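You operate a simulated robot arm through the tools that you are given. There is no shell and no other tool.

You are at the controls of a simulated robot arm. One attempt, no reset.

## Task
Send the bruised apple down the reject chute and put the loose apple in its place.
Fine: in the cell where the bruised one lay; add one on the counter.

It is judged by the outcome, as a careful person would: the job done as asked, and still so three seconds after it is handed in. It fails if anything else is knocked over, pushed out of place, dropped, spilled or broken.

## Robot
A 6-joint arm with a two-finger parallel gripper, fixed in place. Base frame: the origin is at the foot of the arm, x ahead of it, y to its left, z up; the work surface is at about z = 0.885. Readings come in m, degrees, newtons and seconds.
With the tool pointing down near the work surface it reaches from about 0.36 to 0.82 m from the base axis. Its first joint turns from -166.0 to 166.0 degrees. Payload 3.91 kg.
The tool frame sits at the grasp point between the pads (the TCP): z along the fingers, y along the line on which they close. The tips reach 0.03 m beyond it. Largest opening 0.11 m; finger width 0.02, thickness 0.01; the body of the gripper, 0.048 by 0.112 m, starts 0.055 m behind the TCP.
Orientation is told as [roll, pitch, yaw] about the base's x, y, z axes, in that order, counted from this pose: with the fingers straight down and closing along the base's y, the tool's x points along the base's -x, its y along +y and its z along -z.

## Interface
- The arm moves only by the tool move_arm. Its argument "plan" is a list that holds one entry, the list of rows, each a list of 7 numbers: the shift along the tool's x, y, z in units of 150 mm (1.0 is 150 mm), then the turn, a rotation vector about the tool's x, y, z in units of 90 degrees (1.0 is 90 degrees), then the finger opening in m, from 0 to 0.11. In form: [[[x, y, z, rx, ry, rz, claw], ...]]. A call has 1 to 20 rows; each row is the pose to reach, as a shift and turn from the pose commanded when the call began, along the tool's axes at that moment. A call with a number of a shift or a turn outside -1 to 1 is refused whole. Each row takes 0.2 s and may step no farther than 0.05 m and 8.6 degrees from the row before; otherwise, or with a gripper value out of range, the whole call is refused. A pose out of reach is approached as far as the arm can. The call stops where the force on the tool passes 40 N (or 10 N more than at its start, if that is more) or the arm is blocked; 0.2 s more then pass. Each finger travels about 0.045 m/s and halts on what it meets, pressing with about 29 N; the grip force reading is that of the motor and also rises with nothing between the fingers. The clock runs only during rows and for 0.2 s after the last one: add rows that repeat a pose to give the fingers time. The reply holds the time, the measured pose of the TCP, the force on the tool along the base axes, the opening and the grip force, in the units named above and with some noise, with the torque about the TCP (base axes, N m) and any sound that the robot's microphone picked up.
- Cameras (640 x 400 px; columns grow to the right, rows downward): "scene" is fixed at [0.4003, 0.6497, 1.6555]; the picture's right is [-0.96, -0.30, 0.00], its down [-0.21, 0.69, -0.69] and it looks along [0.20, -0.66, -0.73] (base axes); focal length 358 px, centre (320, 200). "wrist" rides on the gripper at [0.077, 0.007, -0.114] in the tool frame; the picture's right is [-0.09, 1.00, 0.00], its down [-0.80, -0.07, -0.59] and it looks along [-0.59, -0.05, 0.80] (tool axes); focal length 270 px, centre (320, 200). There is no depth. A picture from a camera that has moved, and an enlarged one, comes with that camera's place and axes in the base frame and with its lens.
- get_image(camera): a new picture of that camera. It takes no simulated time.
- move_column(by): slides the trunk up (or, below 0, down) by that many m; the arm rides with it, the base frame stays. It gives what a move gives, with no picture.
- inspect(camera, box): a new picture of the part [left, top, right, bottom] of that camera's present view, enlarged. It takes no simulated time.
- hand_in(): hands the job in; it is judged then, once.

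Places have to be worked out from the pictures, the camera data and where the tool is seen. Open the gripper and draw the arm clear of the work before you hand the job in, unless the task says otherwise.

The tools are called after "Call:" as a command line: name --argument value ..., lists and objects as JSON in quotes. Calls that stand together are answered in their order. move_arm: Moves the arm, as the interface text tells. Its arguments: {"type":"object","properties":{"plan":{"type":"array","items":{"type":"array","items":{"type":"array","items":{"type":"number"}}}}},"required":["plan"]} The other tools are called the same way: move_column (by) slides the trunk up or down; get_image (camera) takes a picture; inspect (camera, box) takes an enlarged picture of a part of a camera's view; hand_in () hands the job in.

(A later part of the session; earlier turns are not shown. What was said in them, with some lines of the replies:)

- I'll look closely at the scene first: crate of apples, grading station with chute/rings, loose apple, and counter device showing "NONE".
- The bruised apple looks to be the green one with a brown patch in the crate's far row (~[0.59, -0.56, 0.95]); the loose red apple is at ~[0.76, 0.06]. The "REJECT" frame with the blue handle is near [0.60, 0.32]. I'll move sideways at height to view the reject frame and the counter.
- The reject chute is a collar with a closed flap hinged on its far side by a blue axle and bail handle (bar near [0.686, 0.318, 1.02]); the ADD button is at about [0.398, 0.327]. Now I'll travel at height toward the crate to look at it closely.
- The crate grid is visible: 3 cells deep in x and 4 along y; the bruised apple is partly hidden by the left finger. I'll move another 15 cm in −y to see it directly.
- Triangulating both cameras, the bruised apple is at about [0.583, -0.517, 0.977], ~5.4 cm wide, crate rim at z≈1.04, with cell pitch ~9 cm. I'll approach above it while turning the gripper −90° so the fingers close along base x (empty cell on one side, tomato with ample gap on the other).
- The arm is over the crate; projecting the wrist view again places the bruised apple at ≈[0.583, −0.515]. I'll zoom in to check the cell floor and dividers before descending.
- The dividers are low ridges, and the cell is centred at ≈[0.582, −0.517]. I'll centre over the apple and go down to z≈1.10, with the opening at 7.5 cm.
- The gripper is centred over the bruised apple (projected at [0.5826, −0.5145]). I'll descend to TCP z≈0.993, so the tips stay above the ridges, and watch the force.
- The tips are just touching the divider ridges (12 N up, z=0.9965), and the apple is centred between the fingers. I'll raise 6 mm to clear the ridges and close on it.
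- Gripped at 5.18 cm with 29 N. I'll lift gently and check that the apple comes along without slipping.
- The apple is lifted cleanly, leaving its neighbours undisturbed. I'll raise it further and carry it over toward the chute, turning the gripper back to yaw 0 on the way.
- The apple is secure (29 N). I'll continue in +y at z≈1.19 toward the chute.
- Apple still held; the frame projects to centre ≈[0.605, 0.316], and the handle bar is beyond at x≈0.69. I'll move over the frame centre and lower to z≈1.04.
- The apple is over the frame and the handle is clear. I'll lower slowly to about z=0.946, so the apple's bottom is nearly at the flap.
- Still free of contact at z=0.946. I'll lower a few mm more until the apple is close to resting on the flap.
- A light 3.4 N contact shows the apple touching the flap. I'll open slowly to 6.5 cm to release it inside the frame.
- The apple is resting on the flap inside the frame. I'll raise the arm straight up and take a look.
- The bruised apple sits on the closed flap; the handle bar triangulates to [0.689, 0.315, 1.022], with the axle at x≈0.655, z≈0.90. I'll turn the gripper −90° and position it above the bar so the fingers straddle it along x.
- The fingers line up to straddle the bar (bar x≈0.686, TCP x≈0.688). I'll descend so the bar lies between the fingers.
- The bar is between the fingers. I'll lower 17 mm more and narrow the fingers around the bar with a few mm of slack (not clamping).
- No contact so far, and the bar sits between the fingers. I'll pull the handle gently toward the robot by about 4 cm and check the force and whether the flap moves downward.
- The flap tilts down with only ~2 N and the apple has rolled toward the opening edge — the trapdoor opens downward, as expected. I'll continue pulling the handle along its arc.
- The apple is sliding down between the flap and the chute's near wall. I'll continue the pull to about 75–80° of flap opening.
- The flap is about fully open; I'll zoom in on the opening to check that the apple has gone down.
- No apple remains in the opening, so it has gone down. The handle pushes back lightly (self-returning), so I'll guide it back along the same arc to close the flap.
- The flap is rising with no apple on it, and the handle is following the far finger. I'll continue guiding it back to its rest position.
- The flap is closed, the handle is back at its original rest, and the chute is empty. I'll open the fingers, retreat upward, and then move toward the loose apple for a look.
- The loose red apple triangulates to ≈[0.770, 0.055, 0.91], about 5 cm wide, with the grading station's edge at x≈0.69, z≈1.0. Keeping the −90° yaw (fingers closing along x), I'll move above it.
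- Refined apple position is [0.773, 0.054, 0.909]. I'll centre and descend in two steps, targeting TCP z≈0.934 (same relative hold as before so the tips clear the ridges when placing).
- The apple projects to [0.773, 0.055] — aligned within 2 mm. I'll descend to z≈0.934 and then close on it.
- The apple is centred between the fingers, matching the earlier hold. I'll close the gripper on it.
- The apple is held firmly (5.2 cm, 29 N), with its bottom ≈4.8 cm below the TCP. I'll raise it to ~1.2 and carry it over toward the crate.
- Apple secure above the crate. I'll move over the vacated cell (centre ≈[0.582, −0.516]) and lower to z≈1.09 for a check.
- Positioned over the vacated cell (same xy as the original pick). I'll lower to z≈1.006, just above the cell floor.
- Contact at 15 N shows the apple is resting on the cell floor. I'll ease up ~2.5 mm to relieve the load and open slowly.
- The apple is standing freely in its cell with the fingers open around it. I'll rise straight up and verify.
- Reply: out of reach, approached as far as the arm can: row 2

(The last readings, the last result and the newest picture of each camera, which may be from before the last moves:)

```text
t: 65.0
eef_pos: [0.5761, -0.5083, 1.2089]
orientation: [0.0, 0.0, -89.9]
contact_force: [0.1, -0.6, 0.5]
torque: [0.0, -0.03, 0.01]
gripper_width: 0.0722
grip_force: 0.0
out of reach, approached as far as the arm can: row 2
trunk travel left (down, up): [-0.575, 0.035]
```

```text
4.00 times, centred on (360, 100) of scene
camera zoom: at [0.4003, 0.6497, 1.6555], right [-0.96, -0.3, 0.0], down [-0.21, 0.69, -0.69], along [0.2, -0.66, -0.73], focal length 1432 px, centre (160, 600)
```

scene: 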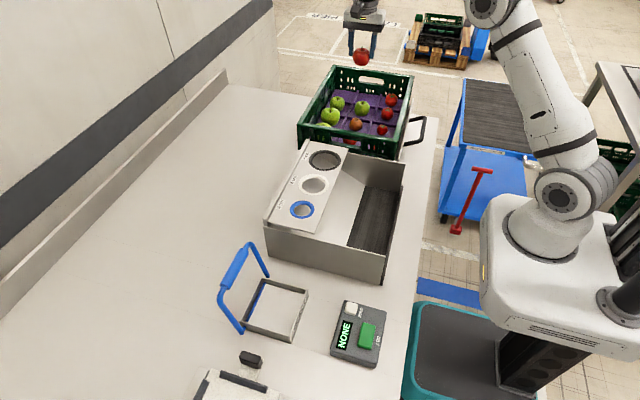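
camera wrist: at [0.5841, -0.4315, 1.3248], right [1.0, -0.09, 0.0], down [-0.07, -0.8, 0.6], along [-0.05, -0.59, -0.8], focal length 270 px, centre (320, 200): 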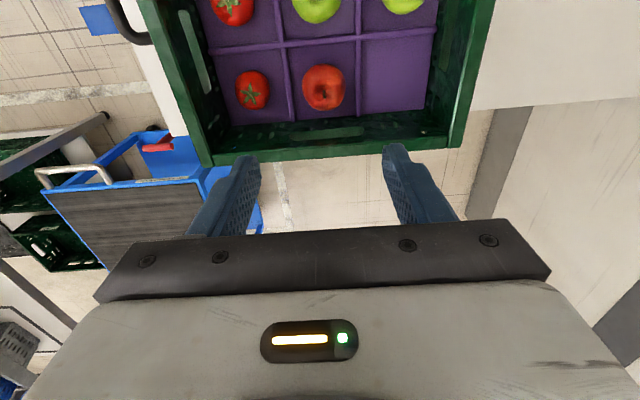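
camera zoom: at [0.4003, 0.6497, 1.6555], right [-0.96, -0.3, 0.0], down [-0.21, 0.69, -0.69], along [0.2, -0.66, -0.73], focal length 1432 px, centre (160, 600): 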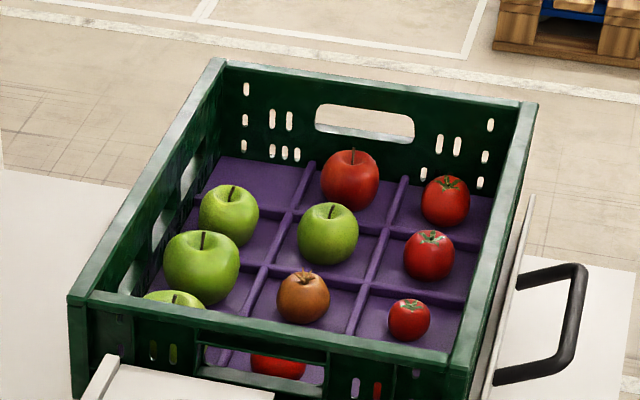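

The red apple sits upright and centred in the bruised apple's former cell, with its neighbours untouched. Next, the counter: I'll travel back at height and rotate to yaw 0.

Call:
move_arm --plan '[[[0.04, -0.02, 0, 0, 0, -0.06, 0.06], [0.1, -0.05, 0, 0, 0, -0.14, 0.05], [0.2, -0.08, 0, 0, 0, -0.225, 0.04], [0.3, -0.12, 0, 0, 0, -0.31, 0.03], [0.4, -0.16, 0, 0, 0, -0.395, 0.02], [0.5, -0.2, 0, 0, 0, -0.48, 0.01], [0.6, -0.24, 0, 0, 0, -0.565, 0], [0.7, -0.28, 0, 0, 0, -0.65, 0], [0.8, -0.32, 0, 0, 0, -0.735, 0], [0.88, -0.36, 0, 0, 0, -0.82, 0], [0.94, -0.38, 0, 0, 0, -0.905, 0], [1, -0.4, 0, 0, 0, -0.97, 0], [1, -0.4, 0, 0, 0, -1, 0]]]'

Call:
move_arm --plan '[[[0.03, 0.15, 0, 0, 0, 0, 0], [0.08, 0.4, 0, 0, 0, 0, 0], [0.13, 0.65, 0, 0, 0, 0, 0], [0.18, 0.88, 0, 0, 0, 0, 0], [0.2, 1, 0, 0, 0, 0, 0]]]'

Call:
move_arm --plan '[[[0.03, 0.15, 0, 0, 0, 0, 0], [0.08, 0.4, 0, 0, 0, 0, 0], [0.13, 0.65, 0, 0, 0, 0, 0], [0.18, 0.88, 0, 0, 0, 0, 0], [0.2, 1, 0, 0, 0, 0, 0]]]'

Call:
move_arm --plan '[[[0.03, 0.15, 0, 0, 0, 0, 0], [0.08, 0.4, 0, 0, 0, 0, 0], [0.13, 0.65, 0, 0, 0, 0, 0], [0.18, 0.88, 0, 0, 0, 0, 0], [0.2, 1, 0, 0, 0, 0, 0]]]'

Call:
move_arm --plan '[[[0.03, 0.15, 0, 0, 0, 0, 0], [0.08, 0.4, 0, 0, 0, 0, 0], [0.13, 0.65, 0, 0, 0, 0, 0], [0.18, 0.88, 0, 0, 0, 0, 0], [0.2, 1, 0, 0, 0, 0, 0]]]'

Call:
get_image --camera "wrist"

Call:
get_image --camera "scene"

```text
t: 67.8
eef_pos: [0.518, -0.36, 1.2092]
orientation: [-0.2, -0.1, 0.1]
contact_force: [0.6, 0.7, -0.4]
torque: [0.0, -0.01, 0.01]
gripper_width: 0.0
grip_force: 29.4
trunk travel left (down, up): [-0.575, 0.035]
```

```text
t: 69.0
eef_pos: [0.4868, -0.2101, 1.2081]
orientation: [0.0, 0.0, 0.0]
contact_force: [-0.4, 0.1, -0.1]
torque: [-0.03, 0.01, -0.01]
gripper_width: 0.0
grip_force: 29.0
trunk travel left (down, up): [-0.575, 0.035]
```

```text
t: 70.2
eef_pos: [0.458, -0.0594, 1.2073]
orientation: [0.0, 0.0, 0.1]
contact_force: [-0.4, -0.3, -0.6]
torque: [0.0, -0.02, -0.04]
gripper_width: 0.0001
grip_force: 28.4
trunk travel left (down, up): [-0.575, 0.035]
```

```text
t: 71.4
eef_pos: [0.4271, 0.09, 1.208]
orientation: [0.0, -0.1, 0.0]
contact_force: [0.4, -0.7, 0.0]
torque: [0.0, 0.02, 0.01]
gripper_width: 0.0
grip_force: 29.0
trunk travel left (down, up): [-0.575, 0.035]
```

```text
t: 72.6
eef_pos: [0.3976, 0.2407, 1.208]
orientation: [0.0, 0.0, 0.0]
contact_force: [0.4, 0.6, 0.0]
torque: [0.02, 0.0, 0.01]
gripper_width: 0.0
grip_force: 29.5
trunk travel left (down, up): [-0.575, 0.035]
```

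```text
taken
camera wrist: at [0.3208, 0.2478, 1.3235], right [0.09, 1.0, 0.0], down [0.8, -0.07, 0.59], along [0.59, -0.05, -0.8], focal length 270 px, centre (320, 200)
```

wrist: 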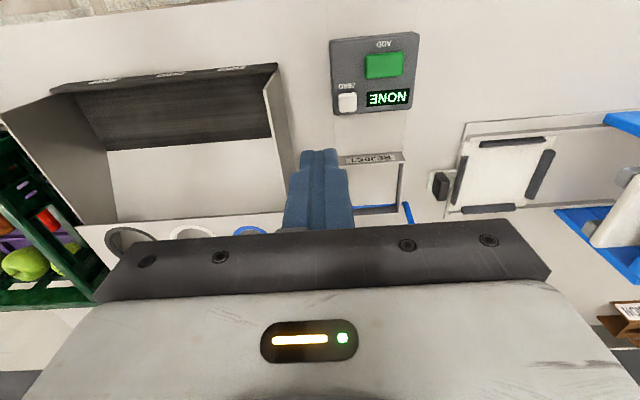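

```text
taken
```

scene: 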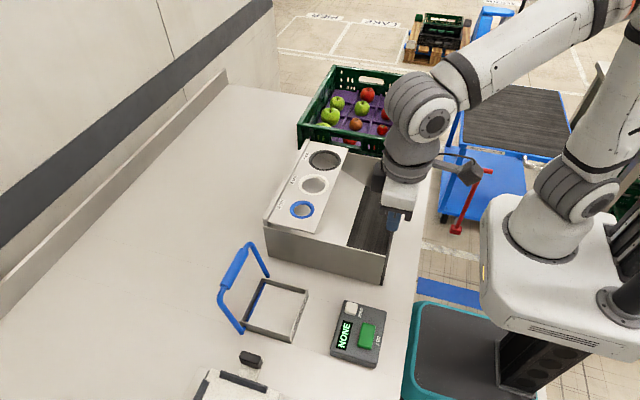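

The ADD button triangulates to [0.398, 0.328, z≈0.918]. With the fingers closed, I'll move above it and lower to z≈1.06.

Call:
move_arm --plan '[[[0, 0.12, 0, 0, 0, 0, 0], [0, 0.35, 0, 0, 0, 0, 0], [0, 0.5, 0.05, 0, 0, 0, 0], [0, 0.58, 0.2, 0, 0, 0, 0], [0, 0.58, 0.45, 0, 0, 0, 0], [0, 0.58, 0.7, 0, 0, 0, 0], [0, 0.58, 0.9, 0, 0, 0, 0], [0, 0.58, 0.98, 0, 0, 0, 0]]]'

Call:
get_image --camera "wrist"

Call:
inspect --camera "scene" --box '[300, 260, 420, 390]'

```text
t: 74.4
eef_pos: [0.3969, 0.328, 1.0612]
orientation: [0.0, 0.0, -0.1]
contact_force: [-0.7, 0.8, -0.1]
torque: [0.0, 0.03, -0.03]
gripper_width: 0.0002
grip_force: 28.7
trunk travel left (down, up): [-0.575, 0.035]
```

```text
taken
camera wrist: at [0.3211, 0.335, 1.1768], right [0.09, 1.0, 0.0], down [0.8, -0.07, 0.59], along [0.59, -0.05, -0.8], focal length 270 px, centre (320, 200)
```

wrist: 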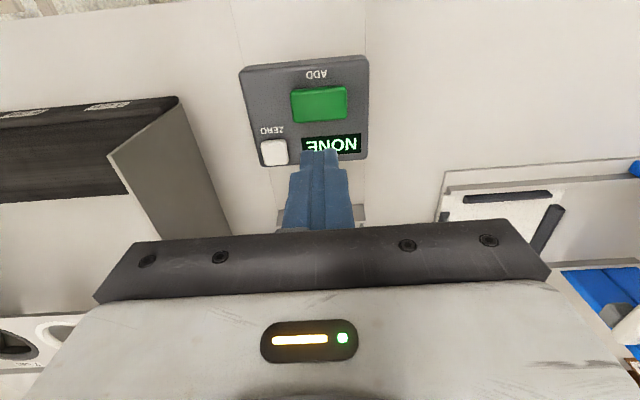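

```text
3.08 times, centred on (360, 325) of scene
camera zoom: at [0.4003, 0.6497, 1.6555], right [-0.96, -0.3, 0.0], down [-0.21, 0.69, -0.69], along [0.2, -0.66, -0.73], focal length 1102 px, centre (197, -185)
```

zoom: 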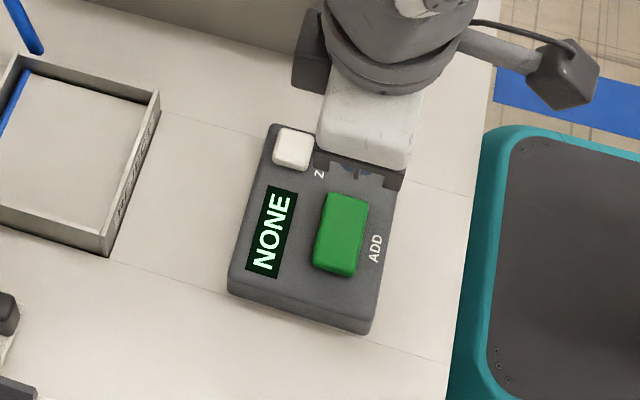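

The button projects to [0.3986, 0.327] — the TCP is right above it. I'll lower to z≈0.96, just above the button top.

Call:
move_arm --plan '[[[-0.01, -0.005, 0.2, 0, 0, 0, 0], [-0.01, -0.005, 0.4, 0, 0, 0, 0], [-0.01, -0.005, 0.55, 0, 0, 0, 0], [-0.01, -0.005, 0.64, 0, 0, 0, 0], [-0.01, -0.005, 0.675, 0, 0, 0, 0], [-0.01, -0.005, 0.675, 0, 0, 0, 0]]]'

Call:
get_image --camera "wrist"

Call:
inspect --camera "scene" --box '[300, 260, 420, 390]'

```text
t: 75.8
eef_pos: [0.3983, 0.3272, 0.9595]
orientation: [0.0, -0.1, 0.0]
contact_force: [-0.7, 1.0, -0.2]
torque: [0.02, -0.01, 0.03]
gripper_width: 0.0
grip_force: 29.4
trunk travel left (down, up): [-0.575, 0.035]
```

```text
taken
camera wrist: at [0.3225, 0.3339, 1.0754], right [0.09, 1.0, 0.0], down [0.8, -0.07, 0.59], along [0.59, -0.05, -0.8], focal length 270 px, centre (320, 200)
```

wrist: 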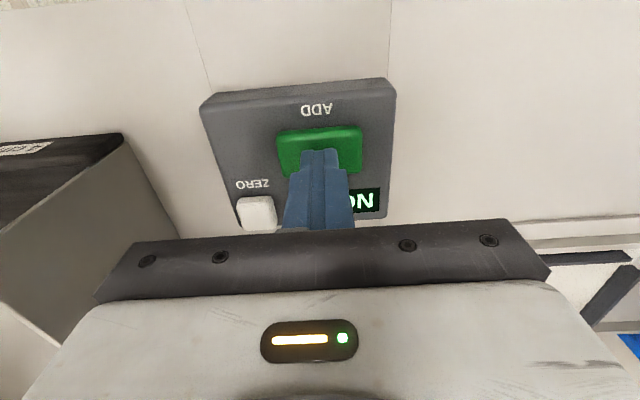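

```text
3.08 times, centred on (360, 325) of scene
camera zoom: at [0.4003, 0.6497, 1.6555], right [-0.96, -0.3, 0.0], down [-0.21, 0.69, -0.69], along [0.2, -0.66, -0.73], focal length 1102 px, centre (197, -185)
```

zoom: 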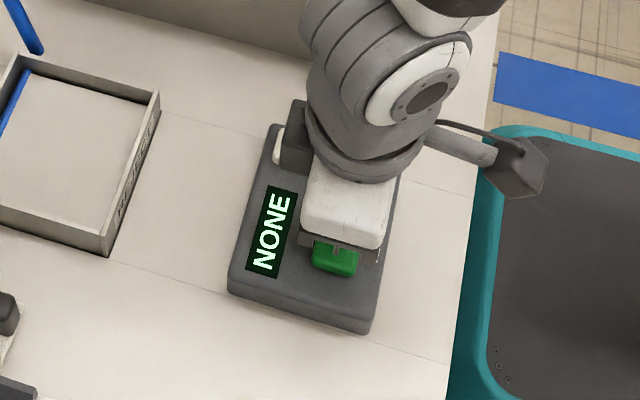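

Fingertips are right over the green ADD button, well clear of ZERO. I'll press down slowly in 2 mm steps, watching the force and sound.

Call:
move_arm --plan '[[[0, 0, 0.015, 0, 0, 0, 0], [0, 0, 0.03, 0, 0, 0, 0], [0, 0, 0.045, 0, 0, 0, 0], [0, 0, 0.06, 0, 0, 0, 0]]]'

Call:
inspect --camera "scene" --box '[300, 260, 420, 390]'

```text
t: 76.8
eef_pos: [0.3979, 0.3274, 0.9517]
orientation: [-0.1, 0.1, 0.0]
contact_force: [0.7, 1.7, 4.1]
torque: [0.1, 0.0, -0.03]
gripper_width: 0.0001
grip_force: 29.3
trunk travel left (down, up): [-0.575, 0.035]
heard: click
```

```text
3.08 times, centred on (360, 325) of scene
camera zoom: at [0.4003, 0.6497, 1.6555], right [-0.96, -0.3, 0.0], down [-0.21, 0.69, -0.69], along [0.2, -0.66, -0.73], focal length 1102 px, centre (197, -185)
```

zoom: 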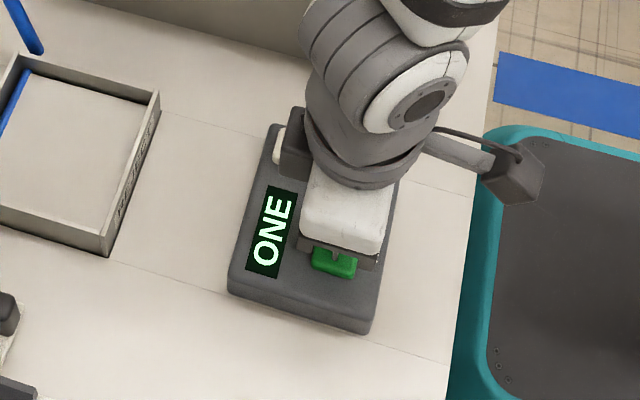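

A click was heard and the display now reads "ONE" — exactly one count. I'll lift straight off so it isn't pressed twice.

Call:
move_arm --plan '[[[0, 0, -0.1, 0, 0, 0, 0], [0, 0, -0.3, 0, 0, 0, 0], [0, 0, -0.6, 0, 0, 0, 0], [0, 0, -0.85, 0, 0, 0, 0], [0, 0, -1, 0, 0, 0, 0]]]'

Call:
move_arm --plan '[[[0, -0.15, -0.2, 0, 0, 0, 0.02], [0, -0.4, -0.45, 0, 0, 0, 0.04], [0, -0.65, -0.7, 0, 0, 0, 0.06], [0, -0.85, -0.88, 0, 0, 0, 0.08], [0, -1, -1, 0, 0, 0, 0.09]]]'

Call:
move_arm --plan '[[[0, -0.15, 0, 0, 0, 0, 0.1], [0, -0.4, 0, 0, 0, 0, 0.1], [0, -0.65, 0, 0, 0, 0, 0.1], [0, -0.85, 0, 0, 0, 0, 0.1], [0, -1, 0, 0, 0, 0, 0.1]]]'

Call:
get_image --camera "scene"

Call:
get_image --camera "wrist"

```text
t: 78.0
eef_pos: [0.3985, 0.3277, 1.1018]
orientation: [0.0, 0.0, 0.0]
contact_force: [0.6, 0.4, 0.5]
torque: [0.01, 0.0, -0.05]
gripper_width: 0.0
grip_force: 29.1
trunk travel left (down, up): [-0.575, 0.035]
```

```text
refused: row 2 steps farther than a row can; nothing moved
```

```text
t: 79.2
eef_pos: [0.4007, 0.1755, 1.1013]
orientation: [0.0, 0.1, 0.0]
contact_force: [-1.4, 0.5, 0.4]
torque: [0.02, -0.01, 0.01]
gripper_width: 0.1002
grip_force: 0.0
trunk travel left (down, up): [-0.575, 0.035]
```

```text
taken
```

scene: 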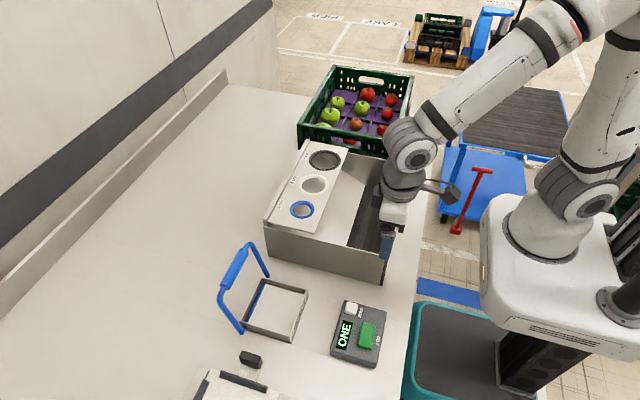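

```text
taken
camera wrist: at [0.3227, 0.1831, 1.2172], right [0.09, 1.0, 0.0], down [0.8, -0.07, 0.59], along [0.59, -0.05, -0.8], focal length 270 px, centre (320, 200)
```

wrist: 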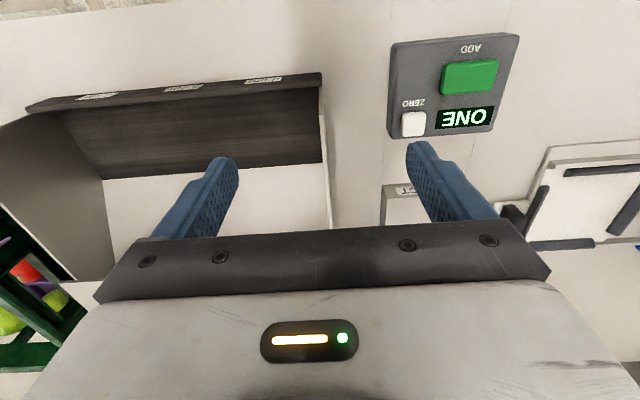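

The counter reads "ONE"; the diagonal move was refused, but the sideways one ran clear above everything. I'll raise the arm well clear, open, and do a final check of everything.

Call:
move_arm --plan '[[[0, 0, -0.2, 0, 0, 0, 0.1], [0, 0, -0.45, 0, 0, 0, 0.1], [0, 0, -0.7, 0, 0, 0, 0.1], [0, 0, -0.88, 0, 0, 0, 0.11], [0, 0, -1, 0, 0, 0, 0.11]]]'

Call:
move_arm --plan '[[[0, -0.2, -0.05, 0, 0, 0, 0.11], [0, -0.45, -0.1, 0, 0, 0, 0.11], [0, -0.7, -0.15, 0, 0, 0, 0.11], [0, -0.88, -0.2, 0, 0, 0, 0.11], [0, -1, -0.25, 0, 0, 0, 0.11], [0, -1, -0.25, 0, 0, 0, 0.11]]]'

Call:
get_image --camera "scene"

Call:
inspect --camera "scene" --box '[290, 50, 420, 160]'

Call:
inspect --camera "scene" --box '[190, 230, 410, 400]'

Call:
get_image --camera "wrist"

```text
t: 80.4
eef_pos: [0.3996, 0.1764, 1.2522]
orientation: [0.0, 0.0, 0.0]
contact_force: [0.4, 0.2, 0.1]
torque: [0.0, 0.02, -0.01]
gripper_width: 0.11
grip_force: 0.0
trunk travel left (down, up): [-0.575, 0.035]
```

```text
t: 81.8
eef_pos: [0.3976, 0.0255, 1.2881]
orientation: [0.0, 0.0, -0.1]
contact_force: [0.4, 0.7, 0.5]
torque: [-0.02, 0.02, 0.04]
gripper_width: 0.1101
grip_force: 0.1
trunk travel left (down, up): [-0.575, 0.035]
```

```text
taken
```

scene: 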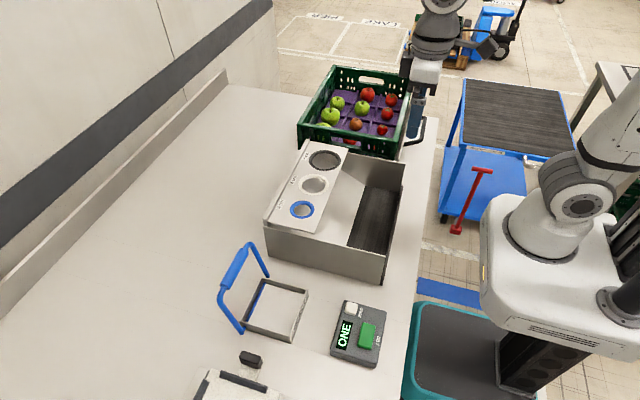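

```text
3.64 times, centred on (355, 105) of scene
camera zoom: at [0.4003, 0.6497, 1.6555], right [-0.96, -0.3, 0.0], down [-0.21, 0.69, -0.69], along [0.2, -0.66, -0.73], focal length 1302 px, centre (193, 546)
```

zoom: 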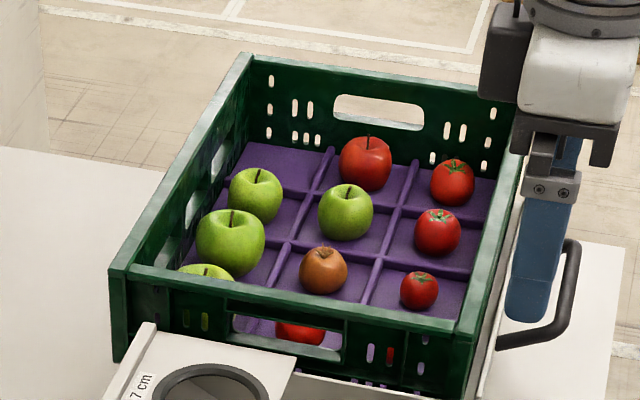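

```text
2.35 times, centred on (300, 315) of scene
camera zoom: at [0.4003, 0.6497, 1.6555], right [-0.96, -0.3, 0.0], down [-0.21, 0.69, -0.69], along [0.2, -0.66, -0.73], focal length 843 px, centre (367, -71)
```

zoom: 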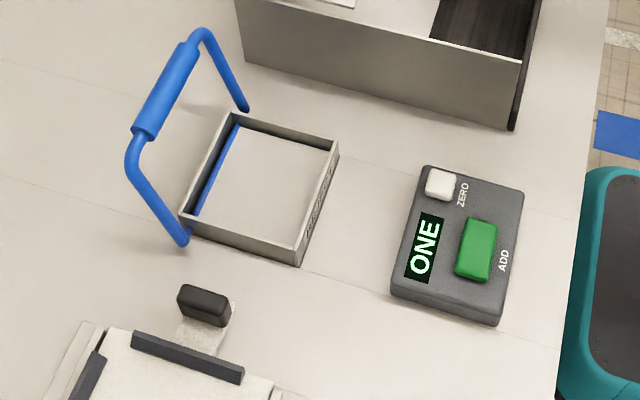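

```text
taken
camera wrist: at [0.3229, 0.0333, 1.4036], right [0.09, 1.0, 0.0], down [0.8, -0.07, 0.59], along [0.59, -0.05, -0.8], focal length 270 px, centre (320, 200)
```

wrist: 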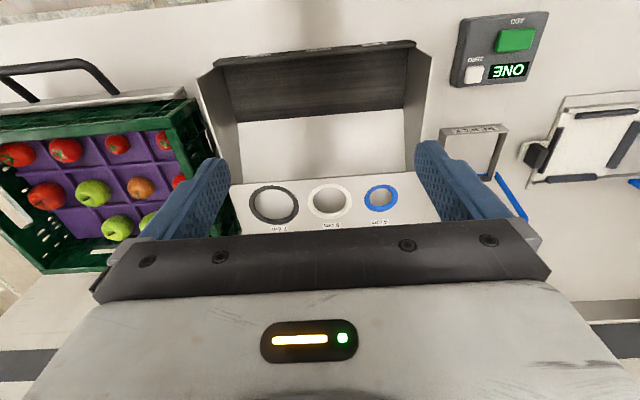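

The bruised apple is down the chute and the flap is closed. The red apple is upright in its old cell, the counter reads "ONE", and nothing else has moved. The gripper is open and the arm is clear, so I'm handing in.

Call:
hand_in

```text
The job is handed in.
```

The job is done and handed in:

- **Bruised apple:** I set it on the reject chute's flap and pulled the handle. It dropped through, and I guided the handle back so the flap is closed again.
- **Loose apple:** the red apple now stands upright in the cell the bruised one came from.
- **Counter:** I pressed ADD once, heard one click, and the display went from "NONE" to "ONE".

In the final pictures nothing else had moved. I finished with the gripper open and the arm clear of the work. I couldn't see below the chute, so I judged the drop from the empty opening and the empty flap as it closed.
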